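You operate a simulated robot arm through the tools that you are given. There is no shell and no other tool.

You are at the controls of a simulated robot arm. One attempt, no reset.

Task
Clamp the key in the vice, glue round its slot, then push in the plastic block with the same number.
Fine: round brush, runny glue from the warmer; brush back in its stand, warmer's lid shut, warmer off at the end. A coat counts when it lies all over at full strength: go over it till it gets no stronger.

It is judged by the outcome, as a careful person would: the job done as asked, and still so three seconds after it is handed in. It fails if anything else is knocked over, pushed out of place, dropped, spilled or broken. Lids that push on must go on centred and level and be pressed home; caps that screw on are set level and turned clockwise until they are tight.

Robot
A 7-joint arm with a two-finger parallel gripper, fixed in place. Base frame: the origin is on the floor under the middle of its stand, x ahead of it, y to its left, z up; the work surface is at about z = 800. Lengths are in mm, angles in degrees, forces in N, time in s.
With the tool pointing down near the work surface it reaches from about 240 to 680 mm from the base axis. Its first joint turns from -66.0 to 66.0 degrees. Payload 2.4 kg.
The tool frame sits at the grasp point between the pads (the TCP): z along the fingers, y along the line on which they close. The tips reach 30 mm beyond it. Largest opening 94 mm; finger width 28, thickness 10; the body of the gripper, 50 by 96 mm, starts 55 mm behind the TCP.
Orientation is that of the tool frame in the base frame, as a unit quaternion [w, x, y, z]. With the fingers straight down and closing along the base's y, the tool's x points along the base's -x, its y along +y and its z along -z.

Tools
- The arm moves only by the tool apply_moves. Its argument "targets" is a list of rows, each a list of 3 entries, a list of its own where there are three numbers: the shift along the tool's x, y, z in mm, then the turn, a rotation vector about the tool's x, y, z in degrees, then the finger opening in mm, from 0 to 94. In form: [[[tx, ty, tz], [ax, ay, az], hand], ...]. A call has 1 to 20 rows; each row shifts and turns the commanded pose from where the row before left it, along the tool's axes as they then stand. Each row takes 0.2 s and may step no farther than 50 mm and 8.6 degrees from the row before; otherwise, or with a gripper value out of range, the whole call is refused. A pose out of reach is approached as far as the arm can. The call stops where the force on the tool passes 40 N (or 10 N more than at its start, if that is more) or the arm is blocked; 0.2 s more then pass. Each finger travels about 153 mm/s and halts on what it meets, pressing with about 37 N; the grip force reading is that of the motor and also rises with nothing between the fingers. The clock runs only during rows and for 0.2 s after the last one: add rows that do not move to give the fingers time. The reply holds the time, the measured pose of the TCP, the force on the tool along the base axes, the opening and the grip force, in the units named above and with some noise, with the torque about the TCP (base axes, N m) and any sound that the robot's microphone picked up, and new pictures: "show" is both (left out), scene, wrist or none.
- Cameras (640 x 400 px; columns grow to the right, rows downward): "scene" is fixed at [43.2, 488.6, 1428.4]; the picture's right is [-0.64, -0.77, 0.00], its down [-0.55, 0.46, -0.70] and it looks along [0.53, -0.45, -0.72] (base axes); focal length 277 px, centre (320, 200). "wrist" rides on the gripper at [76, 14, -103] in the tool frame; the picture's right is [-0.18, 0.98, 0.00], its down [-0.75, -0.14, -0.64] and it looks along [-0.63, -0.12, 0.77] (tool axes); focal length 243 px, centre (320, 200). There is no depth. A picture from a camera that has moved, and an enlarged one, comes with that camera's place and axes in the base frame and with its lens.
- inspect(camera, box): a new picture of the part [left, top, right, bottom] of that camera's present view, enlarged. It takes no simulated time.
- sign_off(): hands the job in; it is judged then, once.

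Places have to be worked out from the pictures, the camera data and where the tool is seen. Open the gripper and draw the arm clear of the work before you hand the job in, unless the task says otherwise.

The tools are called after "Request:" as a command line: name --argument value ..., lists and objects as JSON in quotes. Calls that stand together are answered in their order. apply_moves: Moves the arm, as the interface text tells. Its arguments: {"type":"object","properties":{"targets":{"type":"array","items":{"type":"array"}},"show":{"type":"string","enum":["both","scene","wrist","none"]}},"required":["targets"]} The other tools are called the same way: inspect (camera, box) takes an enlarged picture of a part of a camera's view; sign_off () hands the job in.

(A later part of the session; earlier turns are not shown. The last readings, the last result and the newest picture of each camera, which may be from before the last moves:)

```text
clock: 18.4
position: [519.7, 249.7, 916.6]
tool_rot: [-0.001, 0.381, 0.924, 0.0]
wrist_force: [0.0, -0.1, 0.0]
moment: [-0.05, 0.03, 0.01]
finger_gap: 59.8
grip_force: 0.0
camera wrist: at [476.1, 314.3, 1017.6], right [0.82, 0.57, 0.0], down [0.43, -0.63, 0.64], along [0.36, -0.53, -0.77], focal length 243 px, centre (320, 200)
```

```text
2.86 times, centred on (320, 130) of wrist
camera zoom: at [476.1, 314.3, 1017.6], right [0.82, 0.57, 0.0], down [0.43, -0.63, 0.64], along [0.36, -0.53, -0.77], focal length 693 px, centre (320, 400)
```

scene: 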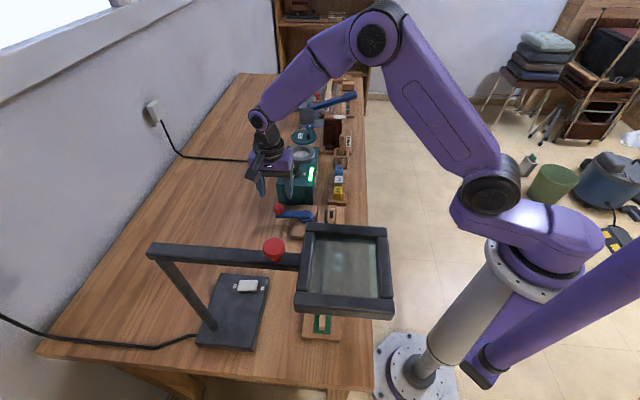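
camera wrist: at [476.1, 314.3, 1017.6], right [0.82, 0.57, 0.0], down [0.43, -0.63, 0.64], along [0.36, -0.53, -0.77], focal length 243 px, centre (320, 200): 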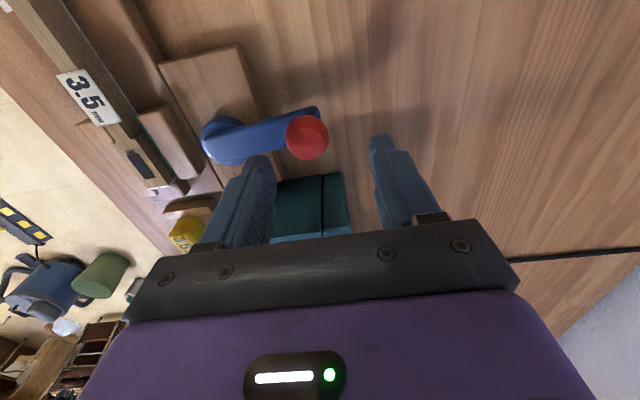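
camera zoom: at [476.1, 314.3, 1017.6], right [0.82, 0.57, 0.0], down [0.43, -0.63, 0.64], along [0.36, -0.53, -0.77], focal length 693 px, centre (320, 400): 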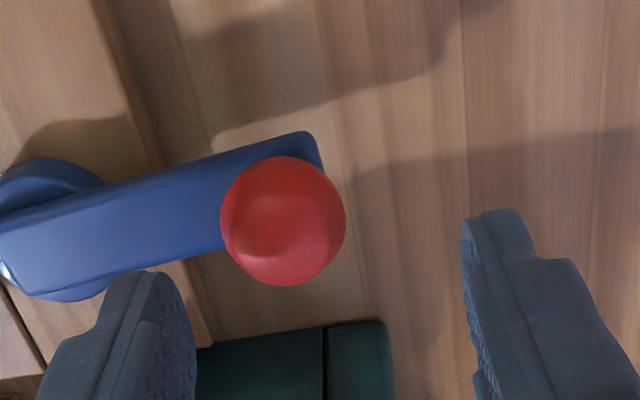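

The ball now sits on column 319; apparent size puts its centre at z≈863, about 3–4 mm toward tool +x. I descend so the tips straddle the ball's equator and grip it.

Request:
apply_moves --targets '[[[3.5, 0, 16], [0, 0, 0], 60], [[0, 0, 16], [0, 0, 0], 60], [[0, 0, 0], [0, 0, 0], 60], [[0, 0, 0], [0, 0, 0], 28], [[0, 0, 0], [0, 0, 0], 28]]'

Request:
inspect --camera "wrist" --box '[180, 60, 420, 230]'

```text
clock: 19.6
position: [515.6, 249.9, 883.5]
tool_rot: [-0.003, 0.382, 0.924, -0.004]
wrist_force: [-14.8, -15.6, -4.1]
moment: [-0.18, 0.47, 0.01]
finger_gap: 40.7
grip_force: 11.5
camera wrist: at [472.4, 314.9, 984.0], right [0.82, 0.57, -0.01], down [0.44, -0.63, 0.64], along [0.36, -0.53, -0.77], focal length 243 px, centre (320, 200)
```

scene: 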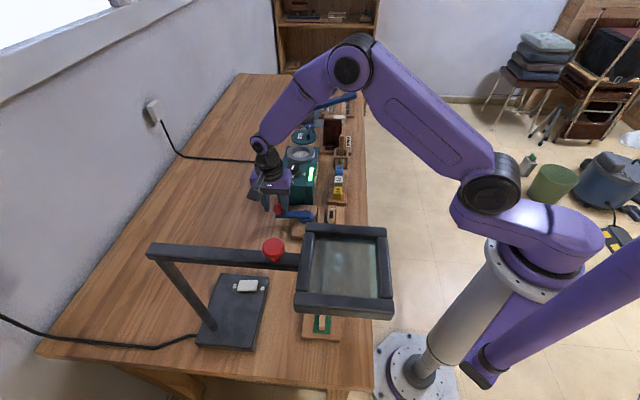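
wrist: 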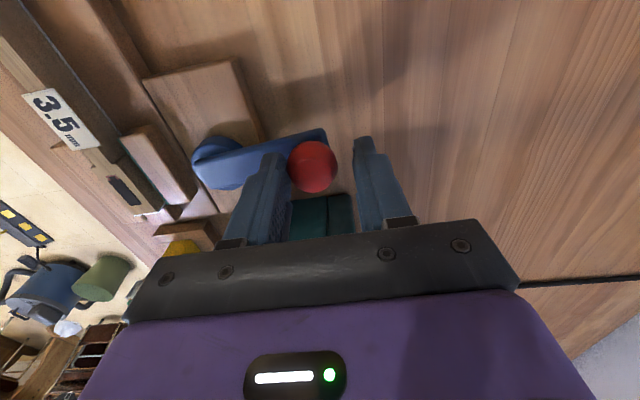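

```text
2.35 times, centred on (300, 145) of wrist
camera zoom: at [472.4, 314.9, 984.0], right [0.82, 0.57, -0.01], down [0.44, -0.63, 0.64], along [0.36, -0.53, -0.77], focal length 571 px, centre (367, 329)
```

zoom: 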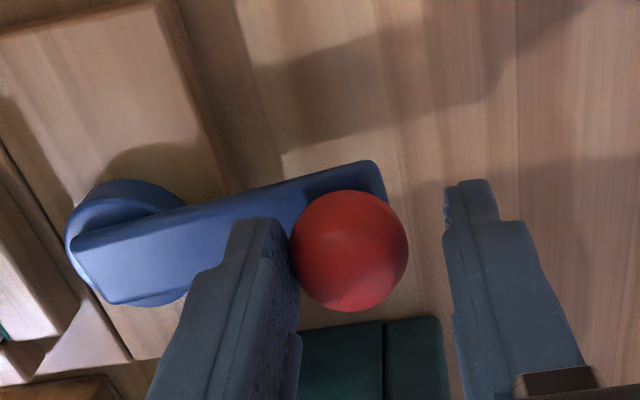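

The left finger met the ball first (gap 40.7, side push along −n), so the hand is about 5 mm too far out; I shift back and let it close.

Request:
apply_moves --targets '[[[0, -3, 0], [0, 0, 0], 44], [[0, -2.5, 0], [0, 0, 0], 44], [[0, 0, 0], [0, 0, 0], 28], [[0, 0, 0], [0, 0, 0], 28]]'

Request:
inspect --camera "wrist" --box '[180, 60, 420, 230]'

```text
clock: 20.6
position: [512.5, 247.8, 883.5]
tool_rot: [0.0, 0.382, 0.924, 0.0]
wrist_force: [-10.6, -8.7, 5.6]
moment: [-0.3, 0.34, -0.07]
finger_gap: 35.6
grip_force: 6.7
camera wrist: at [469.3, 312.6, 985.7], right [0.82, 0.57, 0.0], down [0.44, -0.63, 0.64], along [0.36, -0.53, -0.77], focal length 243 px, centre (320, 200)
```

scene: 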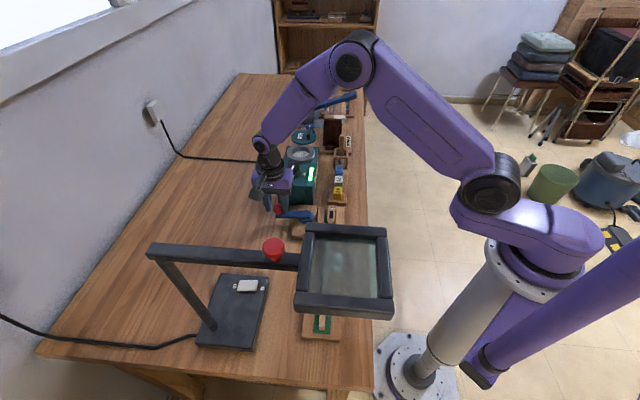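
wrist: 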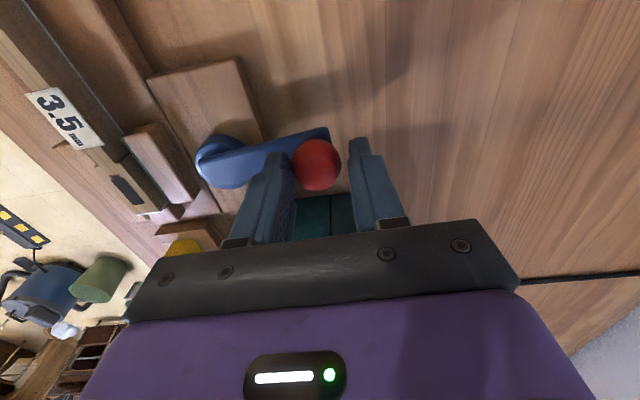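

```text
2.35 times, centred on (300, 145) of wrist
camera zoom: at [469.3, 312.6, 985.7], right [0.82, 0.57, 0.0], down [0.44, -0.63, 0.64], along [0.36, -0.53, -0.77], focal length 571 px, centre (367, 329)
```

zoom: 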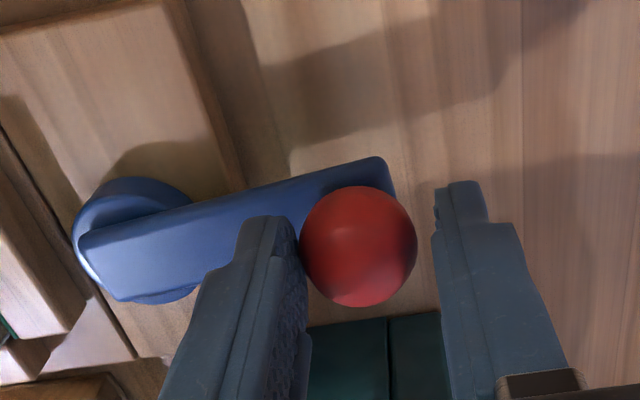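

Still about 3 mm off; one more small shift and close fully.

Request:
apply_moves --targets '[[[0, -3.5, 0], [0, 0, 0], 40], [[0, 0, 0], [0, 0, 0], 28], [[0, 0, 0], [0, 0, 0], 28], [[0, 0, 0], [0, 0, 0], 28]]' --show "wrist"

```text
clock: 21.6
position: [510.9, 246.1, 884.9]
tool_rot: [0.0, 0.382, 0.924, 0.0]
wrist_force: [-2.6, -0.5, 0.2]
moment: [0.03, 0.07, -0.02]
finger_gap: 30.3
grip_force: 45.3
camera wrist: at [467.0, 310.9, 985.6], right [0.82, 0.57, 0.0], down [0.43, -0.63, 0.64], along [0.36, -0.53, -0.77], focal length 243 px, centre (320, 200)
```

wrist: 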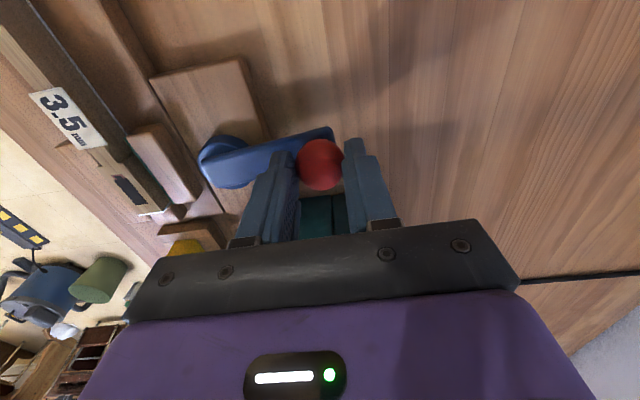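

The ball is now gripped (30.3 mm, no side force). I swing the lever a first 16° toward the KEYS side on an arc of radius ≈70 mm, turning the hand with it, and watch the jaw and forces.

Request:
apply_moves --targets '[[[9.7, -0.7, 0], [0, 0, -8], 28], [[9.7, -0.7, 0], [0, 0, -8], 28]]'

Request:
inspect --camera "wrist" --box '[0, 60, 360, 240]'

```text
clock: 22.2
position: [494.3, 257.0, 884.6]
tool_rot: [0.0, 0.249, 0.968, -0.002]
wrist_force: [-9.2, -7.9, 6.9]
moment: [-0.24, 0.37, -0.4]
finger_gap: 30.2
grip_force: 44.7
camera wrist: at [435.2, 306.7, 985.6], right [0.64, 0.77, 0.0], down [0.59, -0.49, 0.64], along [0.49, -0.41, -0.77], focal length 243 px, centre (320, 200)
```

scene: 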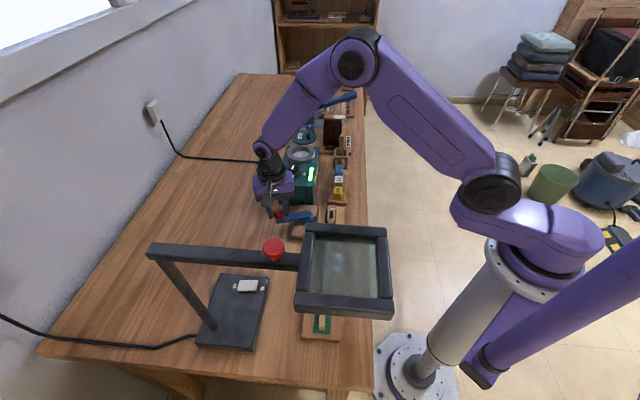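
wrist: 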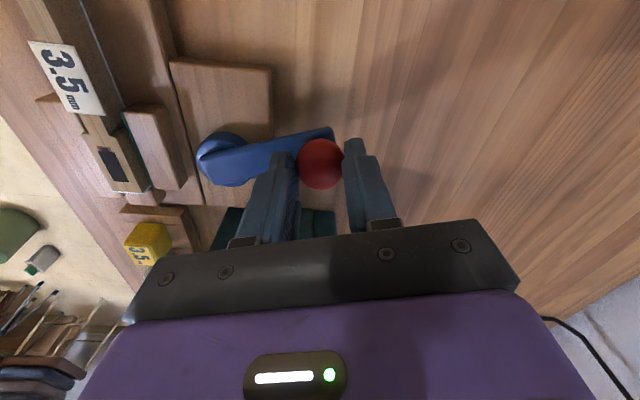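

```text
1.78 times, centred on (180, 150) of wrist
camera zoom: at [435.2, 306.7, 985.6], right [0.64, 0.77, 0.0], down [0.59, -0.49, 0.64], along [0.49, -0.41, -0.77], focal length 431 px, centre (569, 289)
```

zoom: 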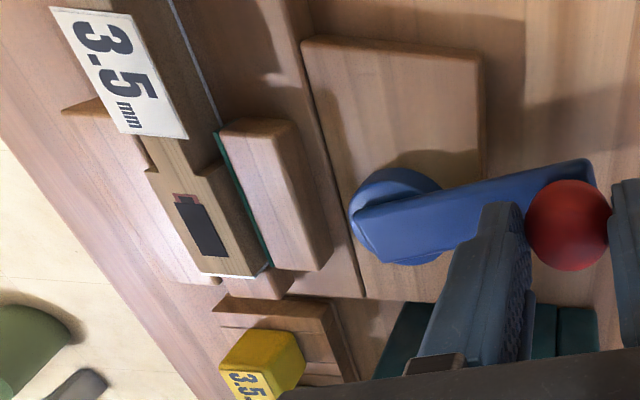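

The lever turns that way and the felt jaw is closing on the key. Force pulls slightly inward, so I trim the radius and continue.

Request:
apply_moves --targets '[[[9.2, -1.8, 0], [0, 0, -8], 28], [[9.2, -1.2, 0], [0, 0, -8], 28], [[9.2, -0.7, 0], [0, 0, -8], 28]]'

Request:
inspect --camera "wrist" --box '[0, 60, 360, 240]'

```text
clock: 23.0
position: [468.6, 263.7, 884.2]
tool_rot: [0.0, 0.042, 0.999, -0.001]
wrist_force: [-5.0, -9.9, -0.6]
moment: [-0.27, 0.01, -0.36]
finger_gap: 30.1
grip_force: 45.0
camera wrist: at [393.8, 284.8, 985.5], right [0.27, 0.96, 0.0], down [0.74, -0.2, 0.64], along [0.62, -0.17, -0.77], focal length 243 px, centre (320, 200)
```

scene: 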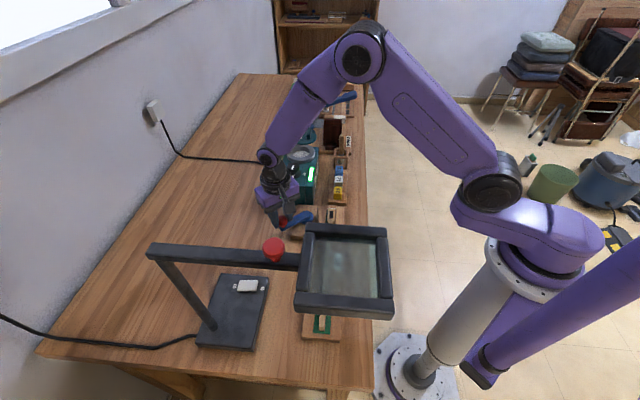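
wrist: 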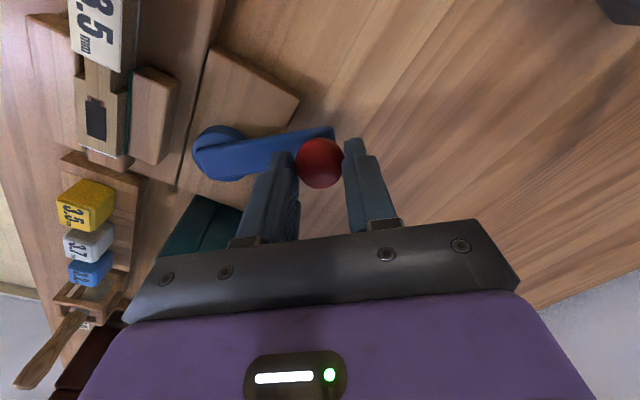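

```text
1.78 times, centred on (180, 150) of wrist
camera zoom: at [393.8, 284.8, 985.5], right [0.27, 0.96, 0.0], down [0.74, -0.2, 0.64], along [0.62, -0.17, -0.77], focal length 431 px, centre (569, 289)
```

zoom: 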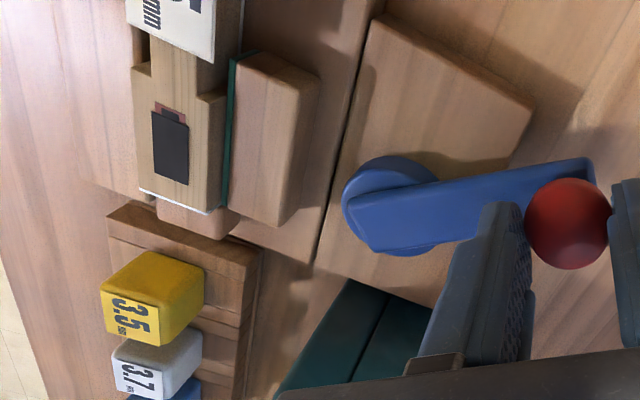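

The jaw is almost on the key after 40°. I continue in small steps, trimming inward again, watching for resistance.

Request:
apply_moves --targets '[[[9.0, -1.8, 0], [0, 0, -8], 28], [[9.0, -1.0, 0], [0, 0, -8], 28]]' --show "wrist"

Request:
inspect --camera "wrist" --box '[0, 60, 360, 240]'

```text
clock: 23.6
position: [450.2, 263.5, 883.8]
tool_rot: [0.001, -0.098, 0.995, 0.001]
wrist_force: [-4.6, -2.4, -3.6]
moment: [-0.15, 0.73, -0.37]
finger_gap: 30.2
grip_force: 44.8
camera wrist: at [372.5, 262.3, 985.4], right [-0.01, 1.0, 0.0], down [0.77, 0.01, 0.64], along [0.64, 0.01, -0.77], focal length 243 px, centre (320, 200)
```

wrist: 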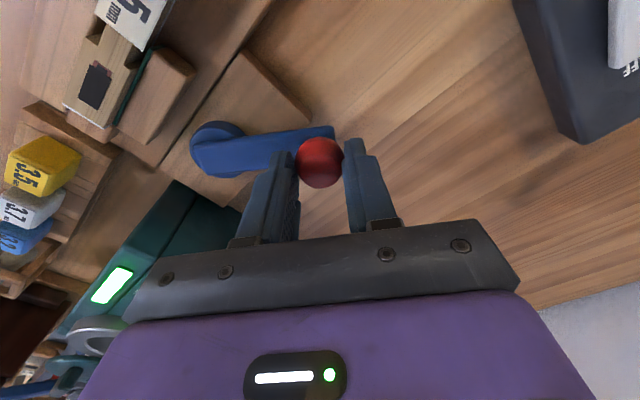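

```text
1.78 times, centred on (180, 150) of wrist
camera zoom: at [372.5, 262.3, 985.4], right [-0.01, 1.0, 0.0], down [0.77, 0.01, 0.64], along [0.64, 0.01, -0.77], focal length 431 px, centre (569, 289)
```

zoom: 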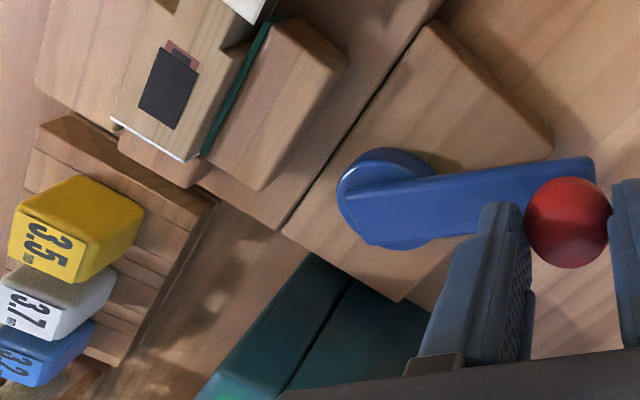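

Jaw is at the key, no tangential resistance yet. I go on a further 16°.

Request:
apply_moves --targets '[[[9.0, -0.9, 0], [0, 0, -8], 28], [[9.0, -0.7, 0], [0, 0, -8], 28]]' --show "wrist"

Request:
inspect --camera "wrist" --box '[0, 40, 360, 220]'

Request:
inspect --camera "scene" --box '[265, 190, 355, 245]'

```text
clock: 24.2
position: [432.3, 257.8, 884.4]
tool_rot: [0.0, -0.237, 0.972, 0.0]
wrist_force: [-7.6, 8.7, -13.8]
moment: [0.43, -0.27, -0.33]
finger_gap: 30.4
grip_force: 45.1
camera wrist: at [358.1, 236.0, 985.5], right [-0.29, 0.96, 0.0], down [0.73, 0.22, 0.64], along [0.61, 0.19, -0.77], focal length 243 px, centre (320, 200)
```

wrist: 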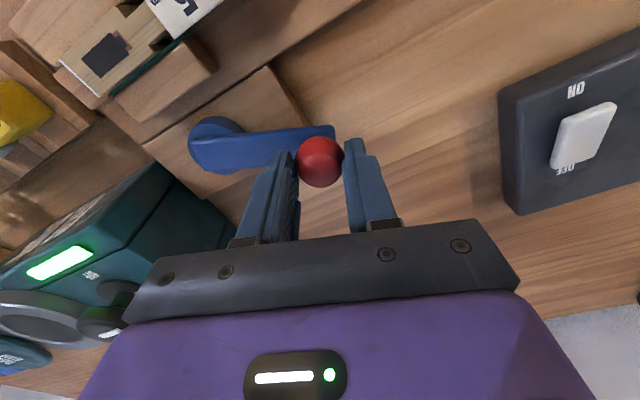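

```text
1.78 times, centred on (180, 130) of wrist
camera zoom: at [358.1, 236.0, 985.5], right [-0.29, 0.96, 0.0], down [0.73, 0.22, 0.64], along [0.61, 0.19, -0.77], focal length 431 px, centre (569, 324)
```

zoom: 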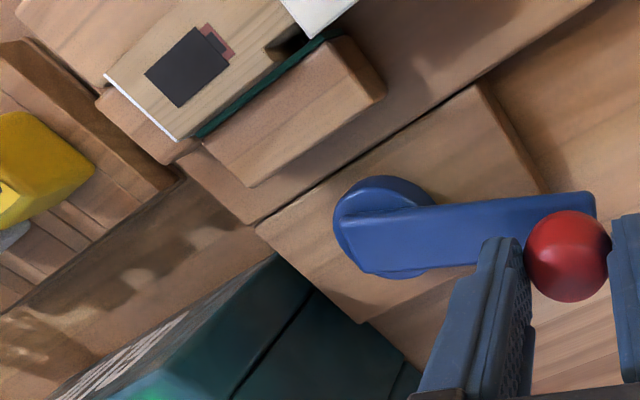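

```text
7.11 times, centred on (310, 218) of scene
camera zoom: at [43.1, 488.9, 1428.3], right [-0.64, -0.77, 0.0], down [-0.55, 0.46, -0.7], along [0.53, -0.45, -0.72], focal length 1967 px, centre (391, 76)
```

zoom: 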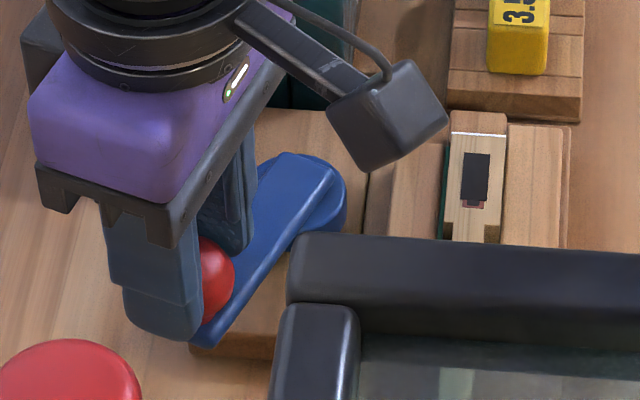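

The felt jaw now touches the key. I continue in smaller steps to tighten until the lever resists or reaches its stop.

Request:
apply_moves --targets '[[[6.9, 1.0, 0], [0, 0, -6], 28], [[6.9, -0.4, 0], [0, 0, -6], 28]]' --show "wrist"

Request:
inspect --camera "wrist" --box '[0, 40, 360, 220]'

```text
clock: 24.8
position: [420.7, 252.1, 884.2]
tool_rot: [0.0, -0.337, 0.941, 0.0]
wrist_force: [-15.6, 16.9, -17.2]
moment: [0.55, 0.1, -0.32]
finger_gap: 30.1
grip_force: 45.4
camera wrist: at [352.1, 214.7, 985.8], right [-0.48, 0.88, 0.0], down [0.67, 0.37, 0.64], along [0.56, 0.31, -0.77], focal length 243 px, centre (320, 200)
```

wrist: 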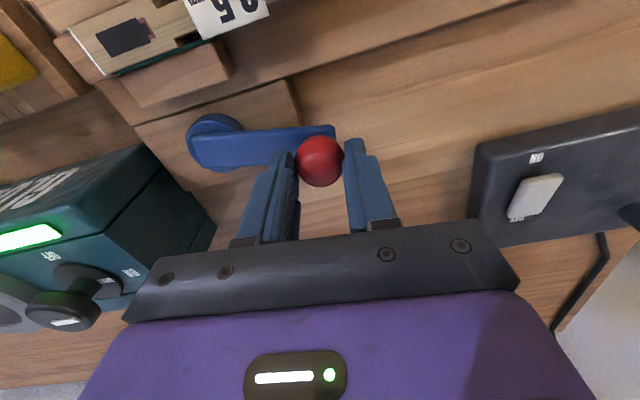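

```text
1.78 times, centred on (180, 130) of wrist
camera zoom: at [352.1, 214.7, 985.8], right [-0.48, 0.88, 0.0], down [0.67, 0.37, 0.64], along [0.56, 0.31, -0.77], focal length 431 px, centre (569, 324)
```

zoom: 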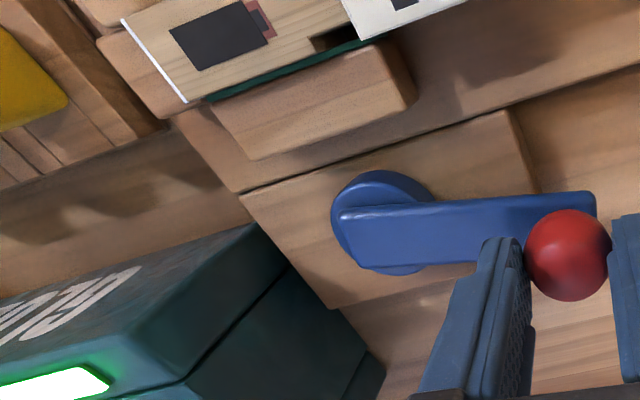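

Outward push of ~23 N means my radius got too small; I correct it by +2.5 mm and turn a bit more.

Request:
apply_moves --targets '[[[0, 2.0, 0], [0, 0, 0], 28], [[7.1, 0.6, 0], [0, 0, -6], 28], [[7.1, -0.4, 0], [0, 0, -6], 28]]'

Request:
inspect --camera "wrist" --box '[0, 20, 360, 200]'

Request:
inspect --camera "scene" --box '[265, 190, 355, 245]'

```text
clock: 25.6
position: [410.8, 245.3, 885.5]
tool_rot: [0.005, -0.434, 0.901, 0.002]
wrist_force: [-4.0, 25.4, -20.4]
moment: [0.58, 0.2, -0.31]
finger_gap: 30.4
grip_force: 44.5
camera wrist: at [351.9, 194.5, 986.3], right [-0.65, 0.76, 0.0], down [0.58, 0.5, 0.65], along [0.49, 0.42, -0.76], focal length 243 px, centre (320, 200)
```

scene: 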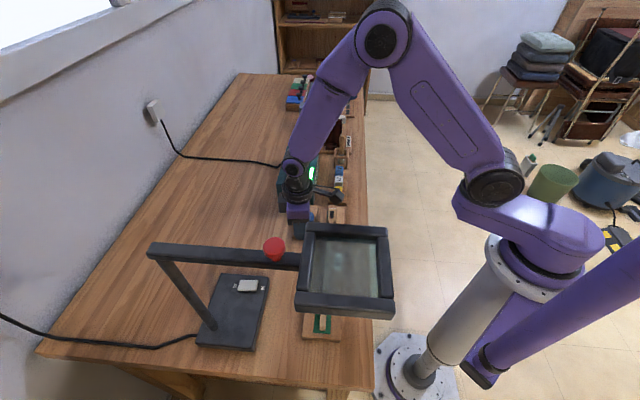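
wrist: 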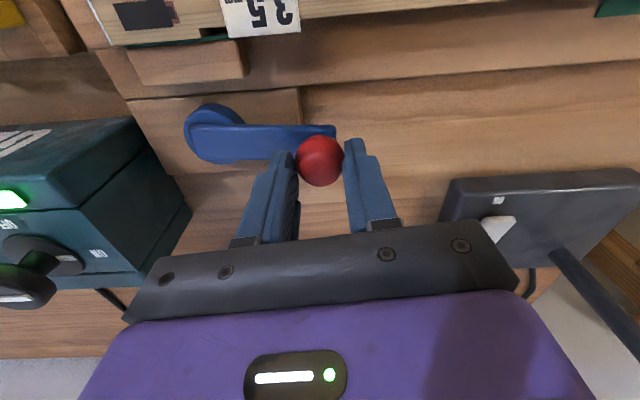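

```text
1.78 times, centred on (180, 110) of wrist
camera zoom: at [351.9, 194.5, 986.3], right [-0.65, 0.76, 0.0], down [0.58, 0.5, 0.65], along [0.49, 0.42, -0.76], focal length 431 px, centre (569, 360)
```

zoom: 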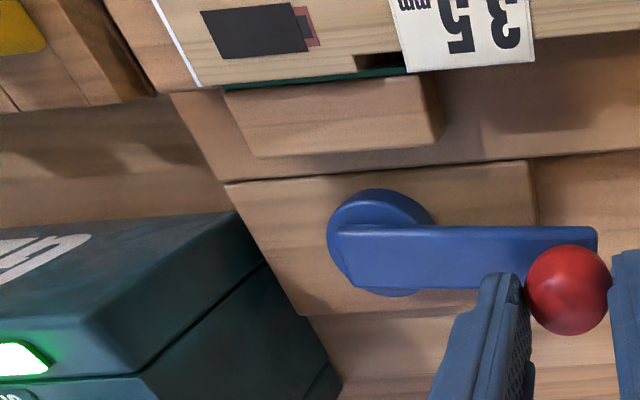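

```text
7.11 times, centred on (310, 218) of scene
camera zoom: at [43.3, 489.4, 1428.1], right [-0.64, -0.77, 0.0], down [-0.55, 0.46, -0.7], along [0.53, -0.45, -0.72], focal length 1967 px, centre (391, 76)
```

zoom: 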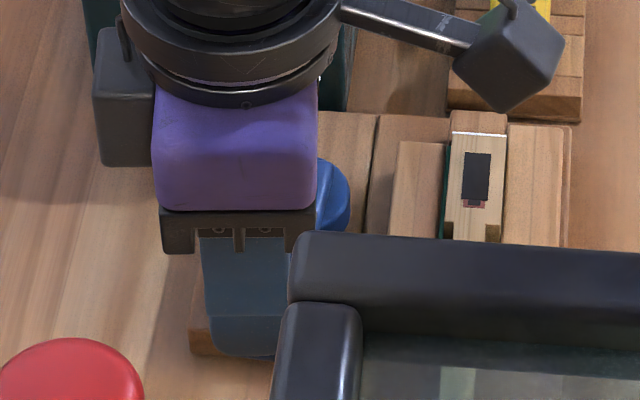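

Tangential resistance of ~17 N has appeared with the lever parallel to the key. I push a little further to see if it moves or is at its end.

Request:
apply_moves --targets '[[[0, 1.5, 0], [0, 0, 0], 28], [[4.5, 0, 0], [0, 0, -4], 28], [[0, 0, 0], [0, 0, 0], 28]]' --show "wrist"

Request:
inspect --camera "wrist" --box '[60, 0, 360, 160]'

```text
clock: 26.4
position: [409.9, 243.8, 886.9]
tool_rot: [0.009, -0.464, 0.886, 0.002]
wrist_force: [10.1, 31.6, 5.9]
moment: [0.62, -0.13, 0.01]
finger_gap: 30.3
grip_force: 44.9
camera wrist: at [353.1, 188.1, 986.4], right [-0.7, 0.71, 0.0], down [0.54, 0.53, 0.66], along [0.47, 0.46, -0.76], focal length 243 px, centre (320, 200)
```

wrist: 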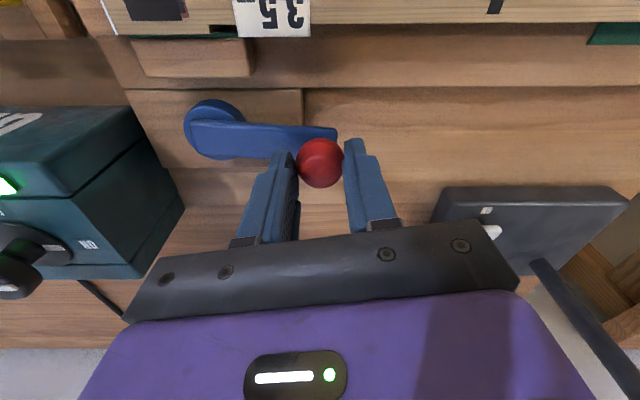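

```text
2.13 times, centred on (210, 80) of wrist
camera zoom: at [353.1, 188.1, 986.4], right [-0.7, 0.71, 0.0], down [0.54, 0.53, 0.66], along [0.47, 0.46, -0.76], focal length 518 px, centre (555, 456)
```

zoom: 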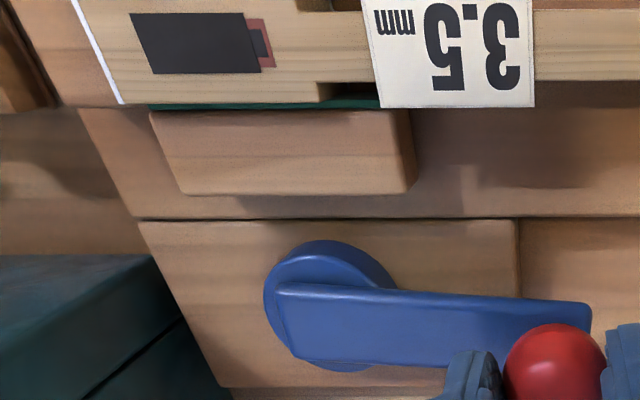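

The lever no longer moves under ~30 N: the clamp is home. I release the ball and lift away, then check the lever stays.

Request:
apply_moves --targets '[[[-3, 0, 0], [0, 0, 0], 28], [[0, 0, 0], [0, 0, 0], 60], [[0, 0, 0], [0, 0, 0], 60], [[0, 0, -40], [0, 0, 0], 60], [[0, 0, -40], [0, 0, 0], 94], [[0, 0, 0], [0, 0, 0], 94]]'

Request:
inspect --camera "wrist" --box '[60, 0, 400, 180]'

Request:
inspect --camera "scene" --box '[265, 190, 355, 245]'

```text
clock: 27.8
position: [405.5, 242.6, 965.1]
tool_rot: [-0.001, -0.462, 0.887, 0.0]
wrist_force: [-0.1, -0.2, 0.5]
moment: [0.0, -0.02, -0.01]
finger_gap: 93.9
grip_force: 0.0
camera wrist: at [351.0, 188.8, 1066.6], right [-0.7, 0.71, 0.0], down [0.55, 0.54, 0.64], along [0.46, 0.45, -0.77], focal length 243 px, centre (320, 200)
```

scene: 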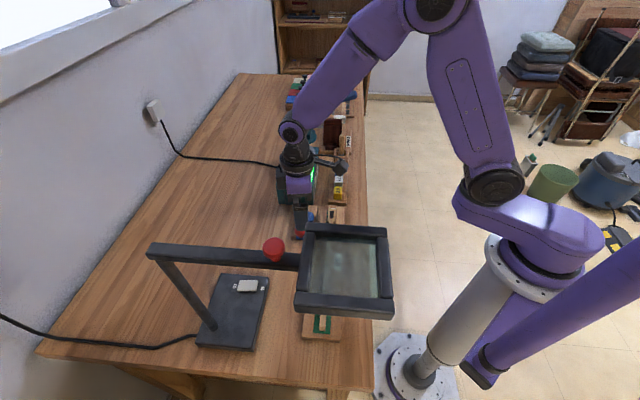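
wrist: 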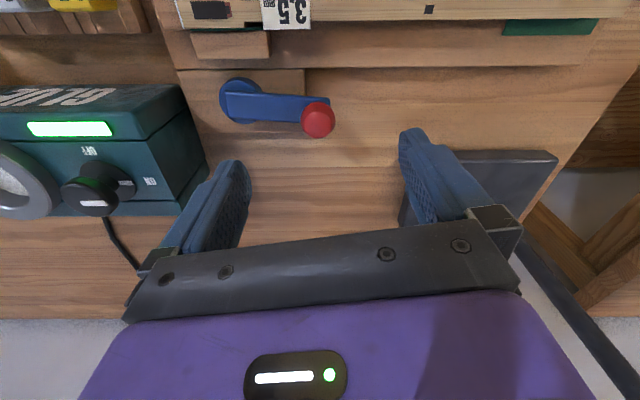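

```text
1.88 times, centred on (230, 90) of wrist
camera zoom: at [351.0, 188.8, 1066.6], right [-0.7, 0.71, 0.0], down [0.55, 0.54, 0.64], along [0.46, 0.45, -0.77], focal length 457 px, centre (489, 407)
```

zoom: 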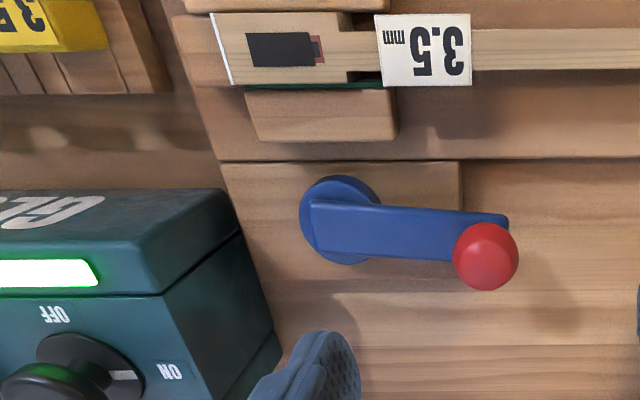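

```text
7.11 times, centred on (310, 218) of scene
camera zoom: at [43.2, 488.6, 1428.4], right [-0.64, -0.77, 0.0], down [-0.55, 0.46, -0.7], along [0.53, -0.45, -0.72], focal length 1967 px, centre (391, 76)
```

zoom: 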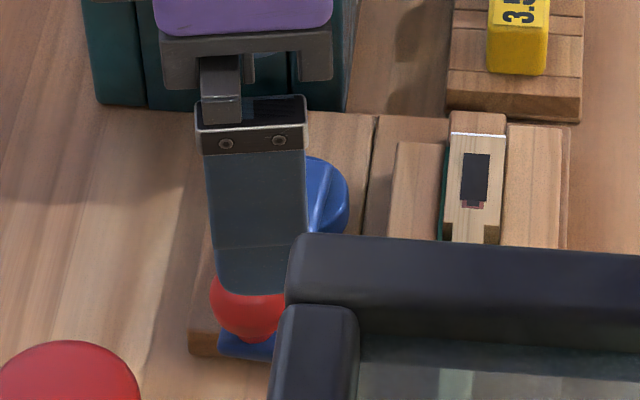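

The clamp holds. Next the brush: I rise, move over the brush stand (≈(588,-62)) and turn back to yaw +45° so the fingers close across the free side, then check its position.

Request:
apply_moves --targets '[[[18.1, -40.5, -10], [0, 0, 0], 94], [[18.1, -40.5, -10], [0, 0, 0], 94], [[18.1, -40.5, -10], [0, 0, 0], 94], [[18.1, -40.5, -10], [0, 0, 0], 94], [[18.1, -40.5, 0], [0, 0, 0], 94], [[18.1, -40.5, 0], [0, 0, 0], 94], [[18.1, -40.5, 0], [0, 0, 0], 94], [[18.1, -40.5, 0], [0, 0, 0], 94], [[0, 0, 0], [0, 0, 8.3], 94], [[0, 0, 0], [0, 0, 8.3], 94], [[0, 0, 0], [0, 0, 8.3], 94], [[0, 0, 0], [0, 0, 8.3], 94], [[0, 0, 0], [0, 0, 8.3], 94], [[0, 0, 0], [0, 0, 8.3], 94], [[0, 0, 0], [0, 0, 8.3], 94], [[0, 0, 0], [0, 0, 8.3], 94], [[0, 0, 0], [0, 0, 8.3], 94], [[0, 0, 0], [0, 0, 8.3], 94], [[0, 0, 0], [0, 0, 8.3], 94], [[0, 0, 0], [0, 0, 8.3], 94]]'

Request:
inspect --camera "wrist" --box '[220, 60, 420, 200]'

```text
clock: 32.0
position: [589.2, -61.4, 1003.3]
tool_rot: [0.0, 0.379, 0.925, 0.0]
wrist_force: [0.2, 0.3, 0.2]
moment: [0.02, 0.0, 0.04]
finger_gap: 94.1
grip_force: 0.2
camera wrist: at [546.2, 1.9, 1105.6], right [0.82, 0.57, 0.0], down [0.44, -0.63, 0.64], along [0.37, -0.53, -0.77], focal length 243 px, centre (320, 200)
```

scene: 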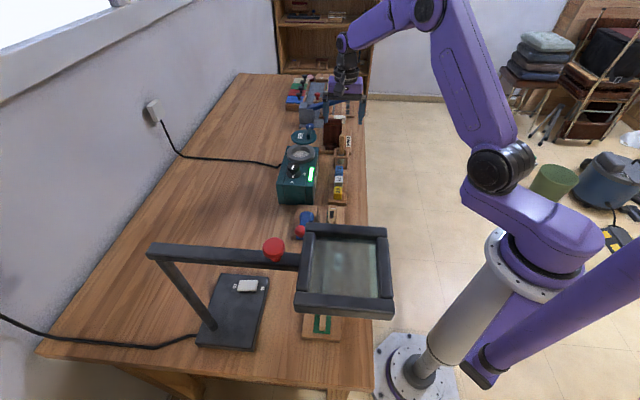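
wrist: 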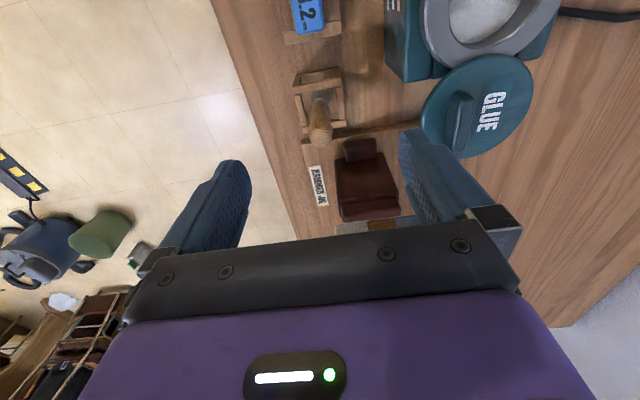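

```text
2.86 times, centred on (320, 130) of wrist
camera zoom: at [546.2, 1.9, 1105.6], right [0.82, 0.57, 0.0], down [0.44, -0.63, 0.64], along [0.37, -0.53, -0.77], focal length 693 px, centre (320, 400)
```

zoom: 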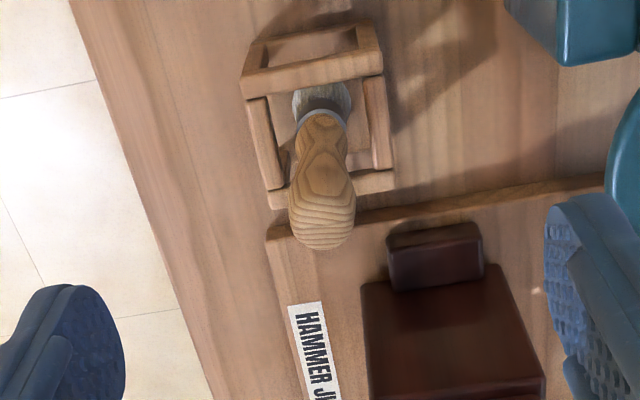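

The brush handle is vertical on the TCP axis (column ≈321). Stand rails top out near z≈875, so I descend to TCP z≈913 with a 50 mm opening and grip the handle.

Request:
apply_moves --targets '[[[0, 0, 20], [0, 0, 0], 50], [[0, 0, 35], [0, 0, 0], 50], [[0, 0, 35], [0, 0, 0], 50], [[0, 0, 0], [0, 0, 0], 50], [[0, 0, 0], [0, 0, 0], 8], [[0, 0, 0], [0, 0, 0], 8]]'

Request:
inspect --camera "wrist" --box '[220, 60, 420, 220]'

Request:
inspect --camera "scene" --box '[300, 120, 380, 180]'

```text
clock: 33.4
position: [589.4, -61.7, 915.2]
tool_rot: [0.0, 0.379, 0.926, 0.0]
wrist_force: [0.5, -0.6, -0.1]
moment: [-0.02, 0.02, -0.03]
finger_gap: 21.4
grip_force: 37.3
camera wrist: at [545.8, 1.5, 1016.3], right [0.82, 0.57, 0.0], down [0.44, -0.63, 0.64], along [0.37, -0.53, -0.77], focal length 243 px, centre (320, 200)
```

scene: 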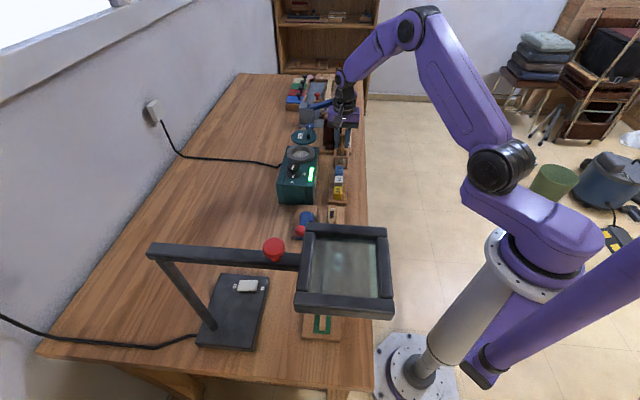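
wrist: 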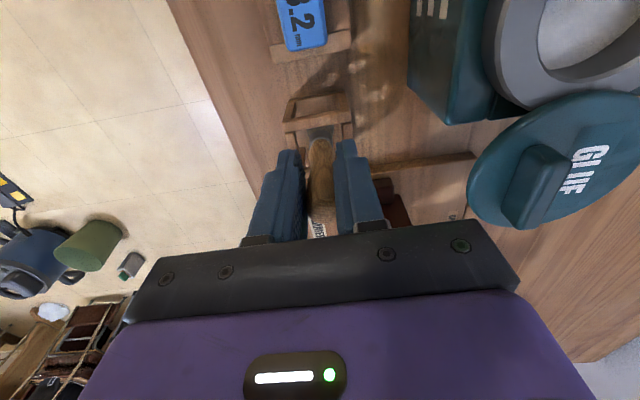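

```text
2.50 times, centred on (320, 140) of wrist
camera zoom: at [545.8, 1.5, 1016.3], right [0.82, 0.57, 0.0], down [0.44, -0.63, 0.64], along [0.37, -0.53, -0.77], focal length 606 px, centre (320, 350)
```

zoom: 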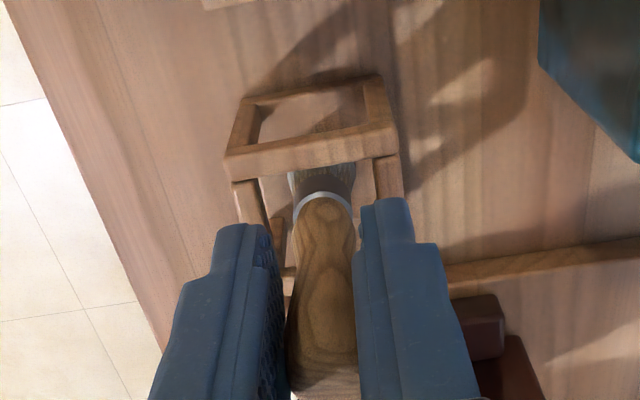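

```text
6.67 times, centred on (340, 150) of scene
camera zoom: at [43.2, 488.6, 1428.4], right [-0.64, -0.77, 0.0], down [-0.55, 0.46, -0.7], along [0.53, -0.45, -0.72], focal length 1844 px, centre (187, 533)
```

zoom: 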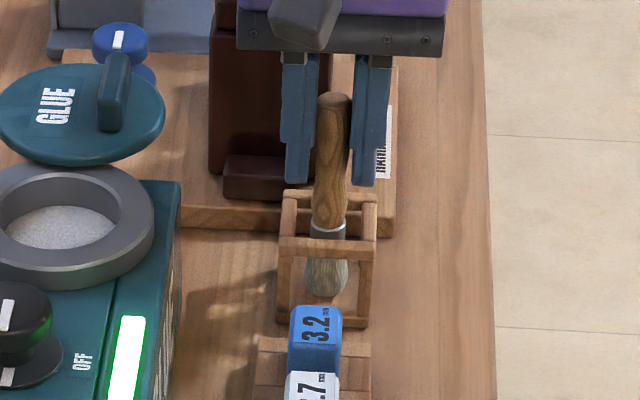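

The handle is held (21 mm, 37 N, no side load). I lift it straight up clear of the stand.

Request:
apply_moves --targets '[[[0, 0, -20], [0, 0, 0], 8], [[0, 0, -25], [0, 0, 0], 8], [[0, 0, -30], [0, 0, 0], 8], [[0, 0, -35], [0, 0, 0], 8], [[0, 0, -30], [0, 0, 0], 8], [[0, 0, 0], [0, 0, 0], 8]]'

Request:
inspect --camera "wrist" --box '[220, 60, 420, 220]'

Request:
inspect --camera "scene" --box '[290, 100, 380, 170]'

```text
clock: 34.8
position: [590.4, -60.6, 1054.9]
tool_rot: [0.001, 0.379, 0.926, 0.0]
wrist_force: [0.6, 0.1, 0.4]
moment: [0.01, 0.01, -0.01]
finger_gap: 21.4
grip_force: 37.0
camera wrist: at [546.8, 1.5, 1156.4], right [0.82, 0.57, 0.0], down [0.44, -0.63, 0.64], along [0.37, -0.53, -0.77], focal length 243 px, centre (320, 200)
```

scene: 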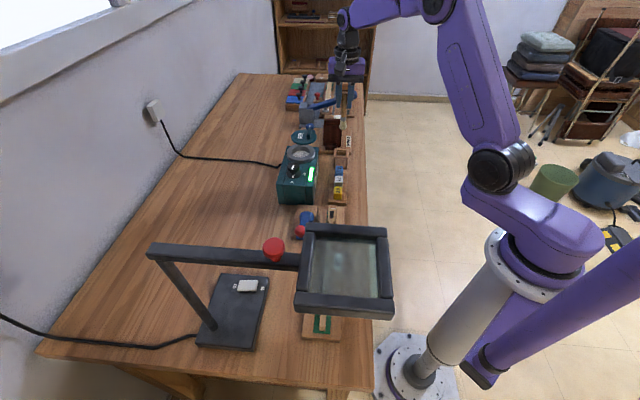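
wrist: 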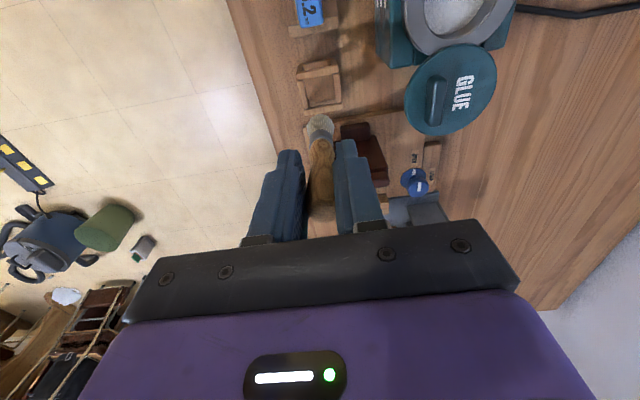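

```text
2.50 times, centred on (320, 140) of wrist
camera zoom: at [546.8, 1.5, 1156.4], right [0.82, 0.57, 0.0], down [0.44, -0.63, 0.64], along [0.37, -0.53, -0.77], focal length 606 px, centre (320, 350)
```

zoom: 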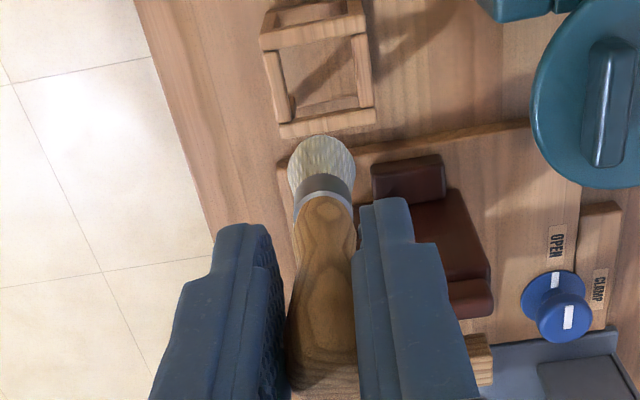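

```text
5.71 times, centred on (335, 135) of scene
camera zoom: at [43.2, 488.6, 1428.4], right [-0.64, -0.77, 0.0], down [-0.55, 0.46, -0.7], along [0.53, -0.45, -0.72], focal length 1581 px, centre (234, 571)
```

zoom: 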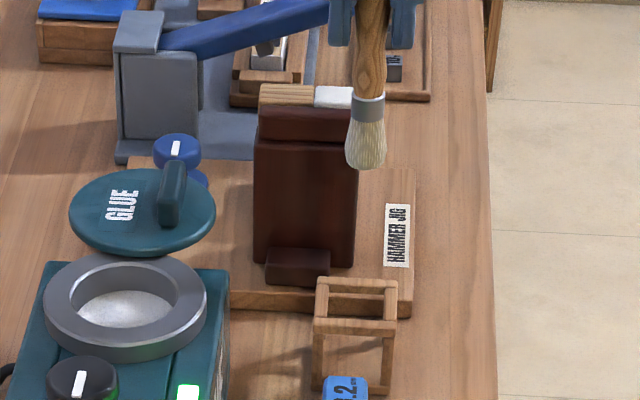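

The round brush is out, held straight, with its tip ~92 mm below the TCP. I carry it over the pot (≈(636,73)) at height to check the glue and the alignment.

Request:
apply_moves --targets '[[[15, 32, 0], [0, 0, 0.5], 8], [[15, 32, 0], [0, 0, 0], 8], [[15, 32, 0], [0, 0, 0], 8], [[15.5, 32, 0], [0, 0, 0], 8], [[0, 0, 0], [0, 0, 0], 8]]'

Request:
inspect --camera "wrist" --box '[240, 30, 400, 140]'

Request:
inspect --camera "scene" --box '[270, 120, 350, 185]'

```text
clock: 36.0
position: [638.3, 72.7, 1055.6]
tool_rot: [0.0, 0.383, 0.924, 0.0]
wrist_force: [0.2, 0.0, -1.3]
moment: [-0.02, 0.02, 0.03]
finger_gap: 21.0
grip_force: 37.1
camera wrist: at [594.5, 136.6, 1156.2], right [0.83, 0.56, 0.0], down [0.43, -0.63, 0.64], along [0.36, -0.53, -0.77], focal length 243 px, centre (320, 200)
```

scene: 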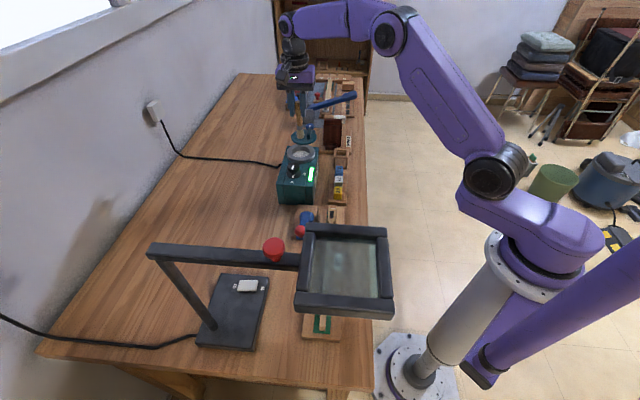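
wrist: 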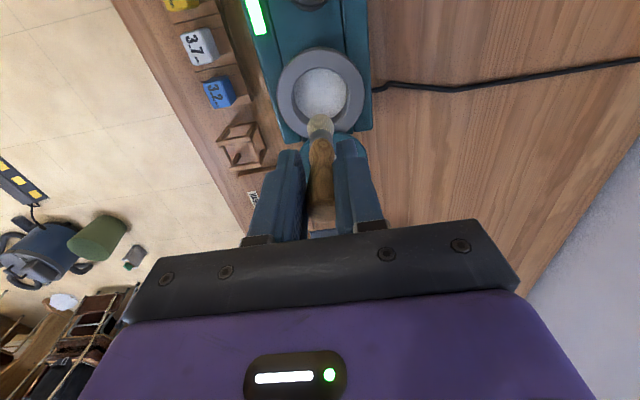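

```text
3.64 times, centred on (320, 85) of wrist
camera zoom: at [594.5, 136.6, 1156.2], right [0.83, 0.56, 0.0], down [0.43, -0.63, 0.64], along [0.36, -0.53, -0.77], focal length 882 px, centre (320, 618)
```

zoom: 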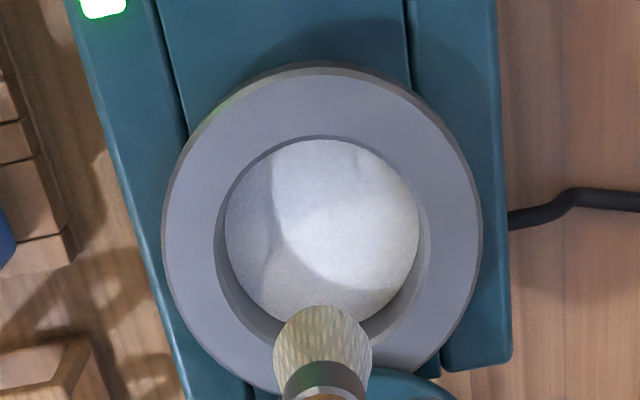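

```text
6.15 times, centred on (310, 152) of scene
camera zoom: at [43.2, 488.6, 1428.4], right [-0.64, -0.77, 0.0], down [-0.55, 0.46, -0.7], along [0.53, -0.45, -0.72], focal length 1702 px, centre (382, 492)
```

zoom: 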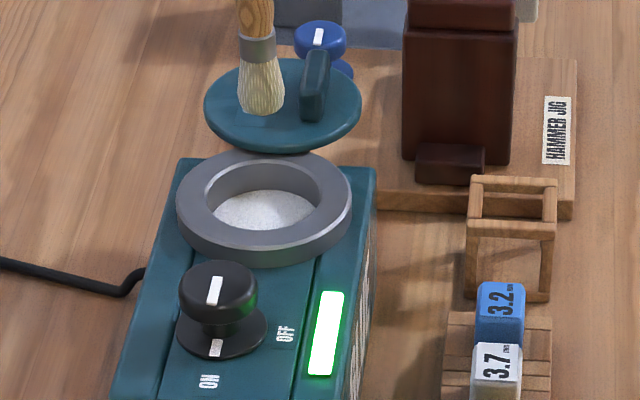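

The glue surface still looks matte and grainy, so it may not be runny yet. I align over the pot centre (+4, +1 in tool axes) and wait, watching for a change.

Request:
apply_moves --targets '[[[4, 1.3, 0], [0, 0, 0], 8], [[0, 0, 0], [0, 0, 0], 8], [[0, 0, 0], [0, 0, 0], 8], [[0, 0, 0], [0, 0, 0], 8], [[0, 0, 0], [0, 0, 0], 8], [[0, 0, 0], [0, 0, 0], 8], [[0, 0, 0], [0, 0, 0], 8], [[0, 0, 0], [0, 0, 0], 8], [[0, 0, 0], [0, 0, 0], 8], [[0, 0, 0], [0, 0, 0], 8], [[0, 0, 0], [0, 0, 0], 8], [[0, 0, 0], [0, 0, 0], 8], [[0, 0, 0], [0, 0, 0], 8], [[0, 0, 0], [0, 0, 0], 8], [[0, 0, 0], [0, 0, 0], 8], [[0, 0, 0], [0, 0, 0], 8], [[0, 0, 0], [0, 0, 0], 8], [[0, 0, 0], [0, 0, 0], 8], [[0, 0, 0], [0, 0, 0], 8], [[0, 0, 0], [0, 0, 0], 8]]' --show "wrist"

Request:
inspect --camera "wrist" --box '[280, 50, 370, 120]'

Request:
inspect --camera "scene" --box '[280, 138, 325, 170]'

```text
clock: 40.2
position: [635.6, 75.4, 1055.5]
tool_rot: [0.001, 0.383, 0.924, 0.0]
wrist_force: [-0.3, -0.4, -0.9]
moment: [0.0, 0.01, -0.03]
finger_gap: 20.7
grip_force: 36.8
camera wrist: at [592.4, 139.6, 1156.3], right [0.82, 0.57, 0.0], down [0.43, -0.63, 0.64], along [0.36, -0.53, -0.77], focal length 243 px, centre (320, 200)
```

wrist: 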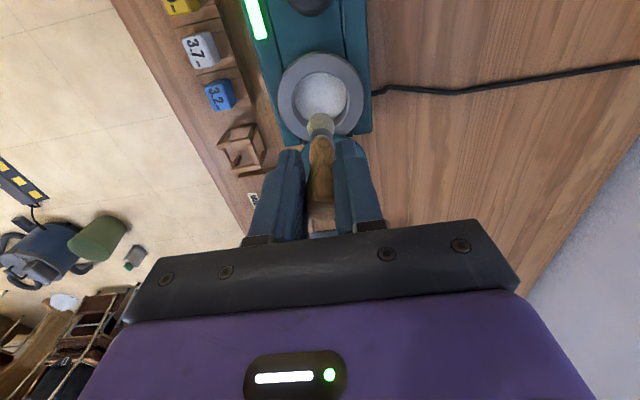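

```text
5.71 times, centred on (325, 85) of wrist
camera zoom: at [592.4, 139.6, 1156.3], right [0.82, 0.57, 0.0], down [0.43, -0.63, 0.64], along [0.36, -0.53, -0.77], focal length 1386 px, centre (291, 857)
```

zoom: 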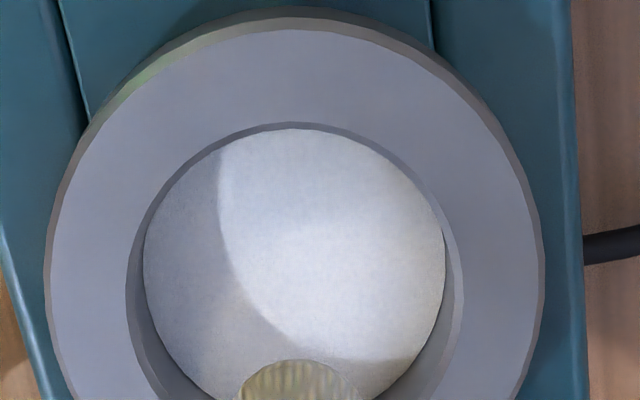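

```text
12.50 times, centred on (302, 154) of scene
camera zoom: at [43.2, 488.6, 1428.4], right [-0.64, -0.77, 0.0], down [-0.55, 0.46, -0.7], along [0.53, -0.45, -0.72], focal length 3458 px, centre (539, 775)
```

zoom: 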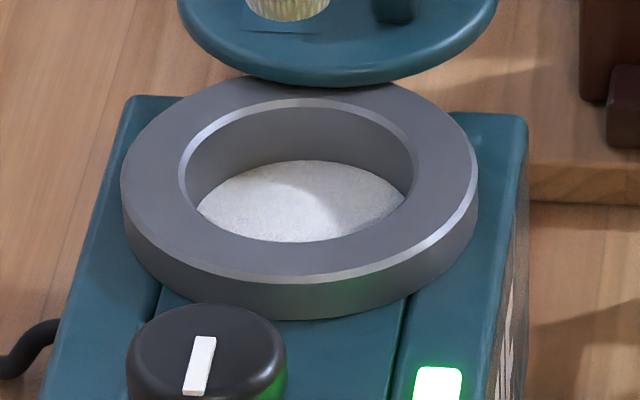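

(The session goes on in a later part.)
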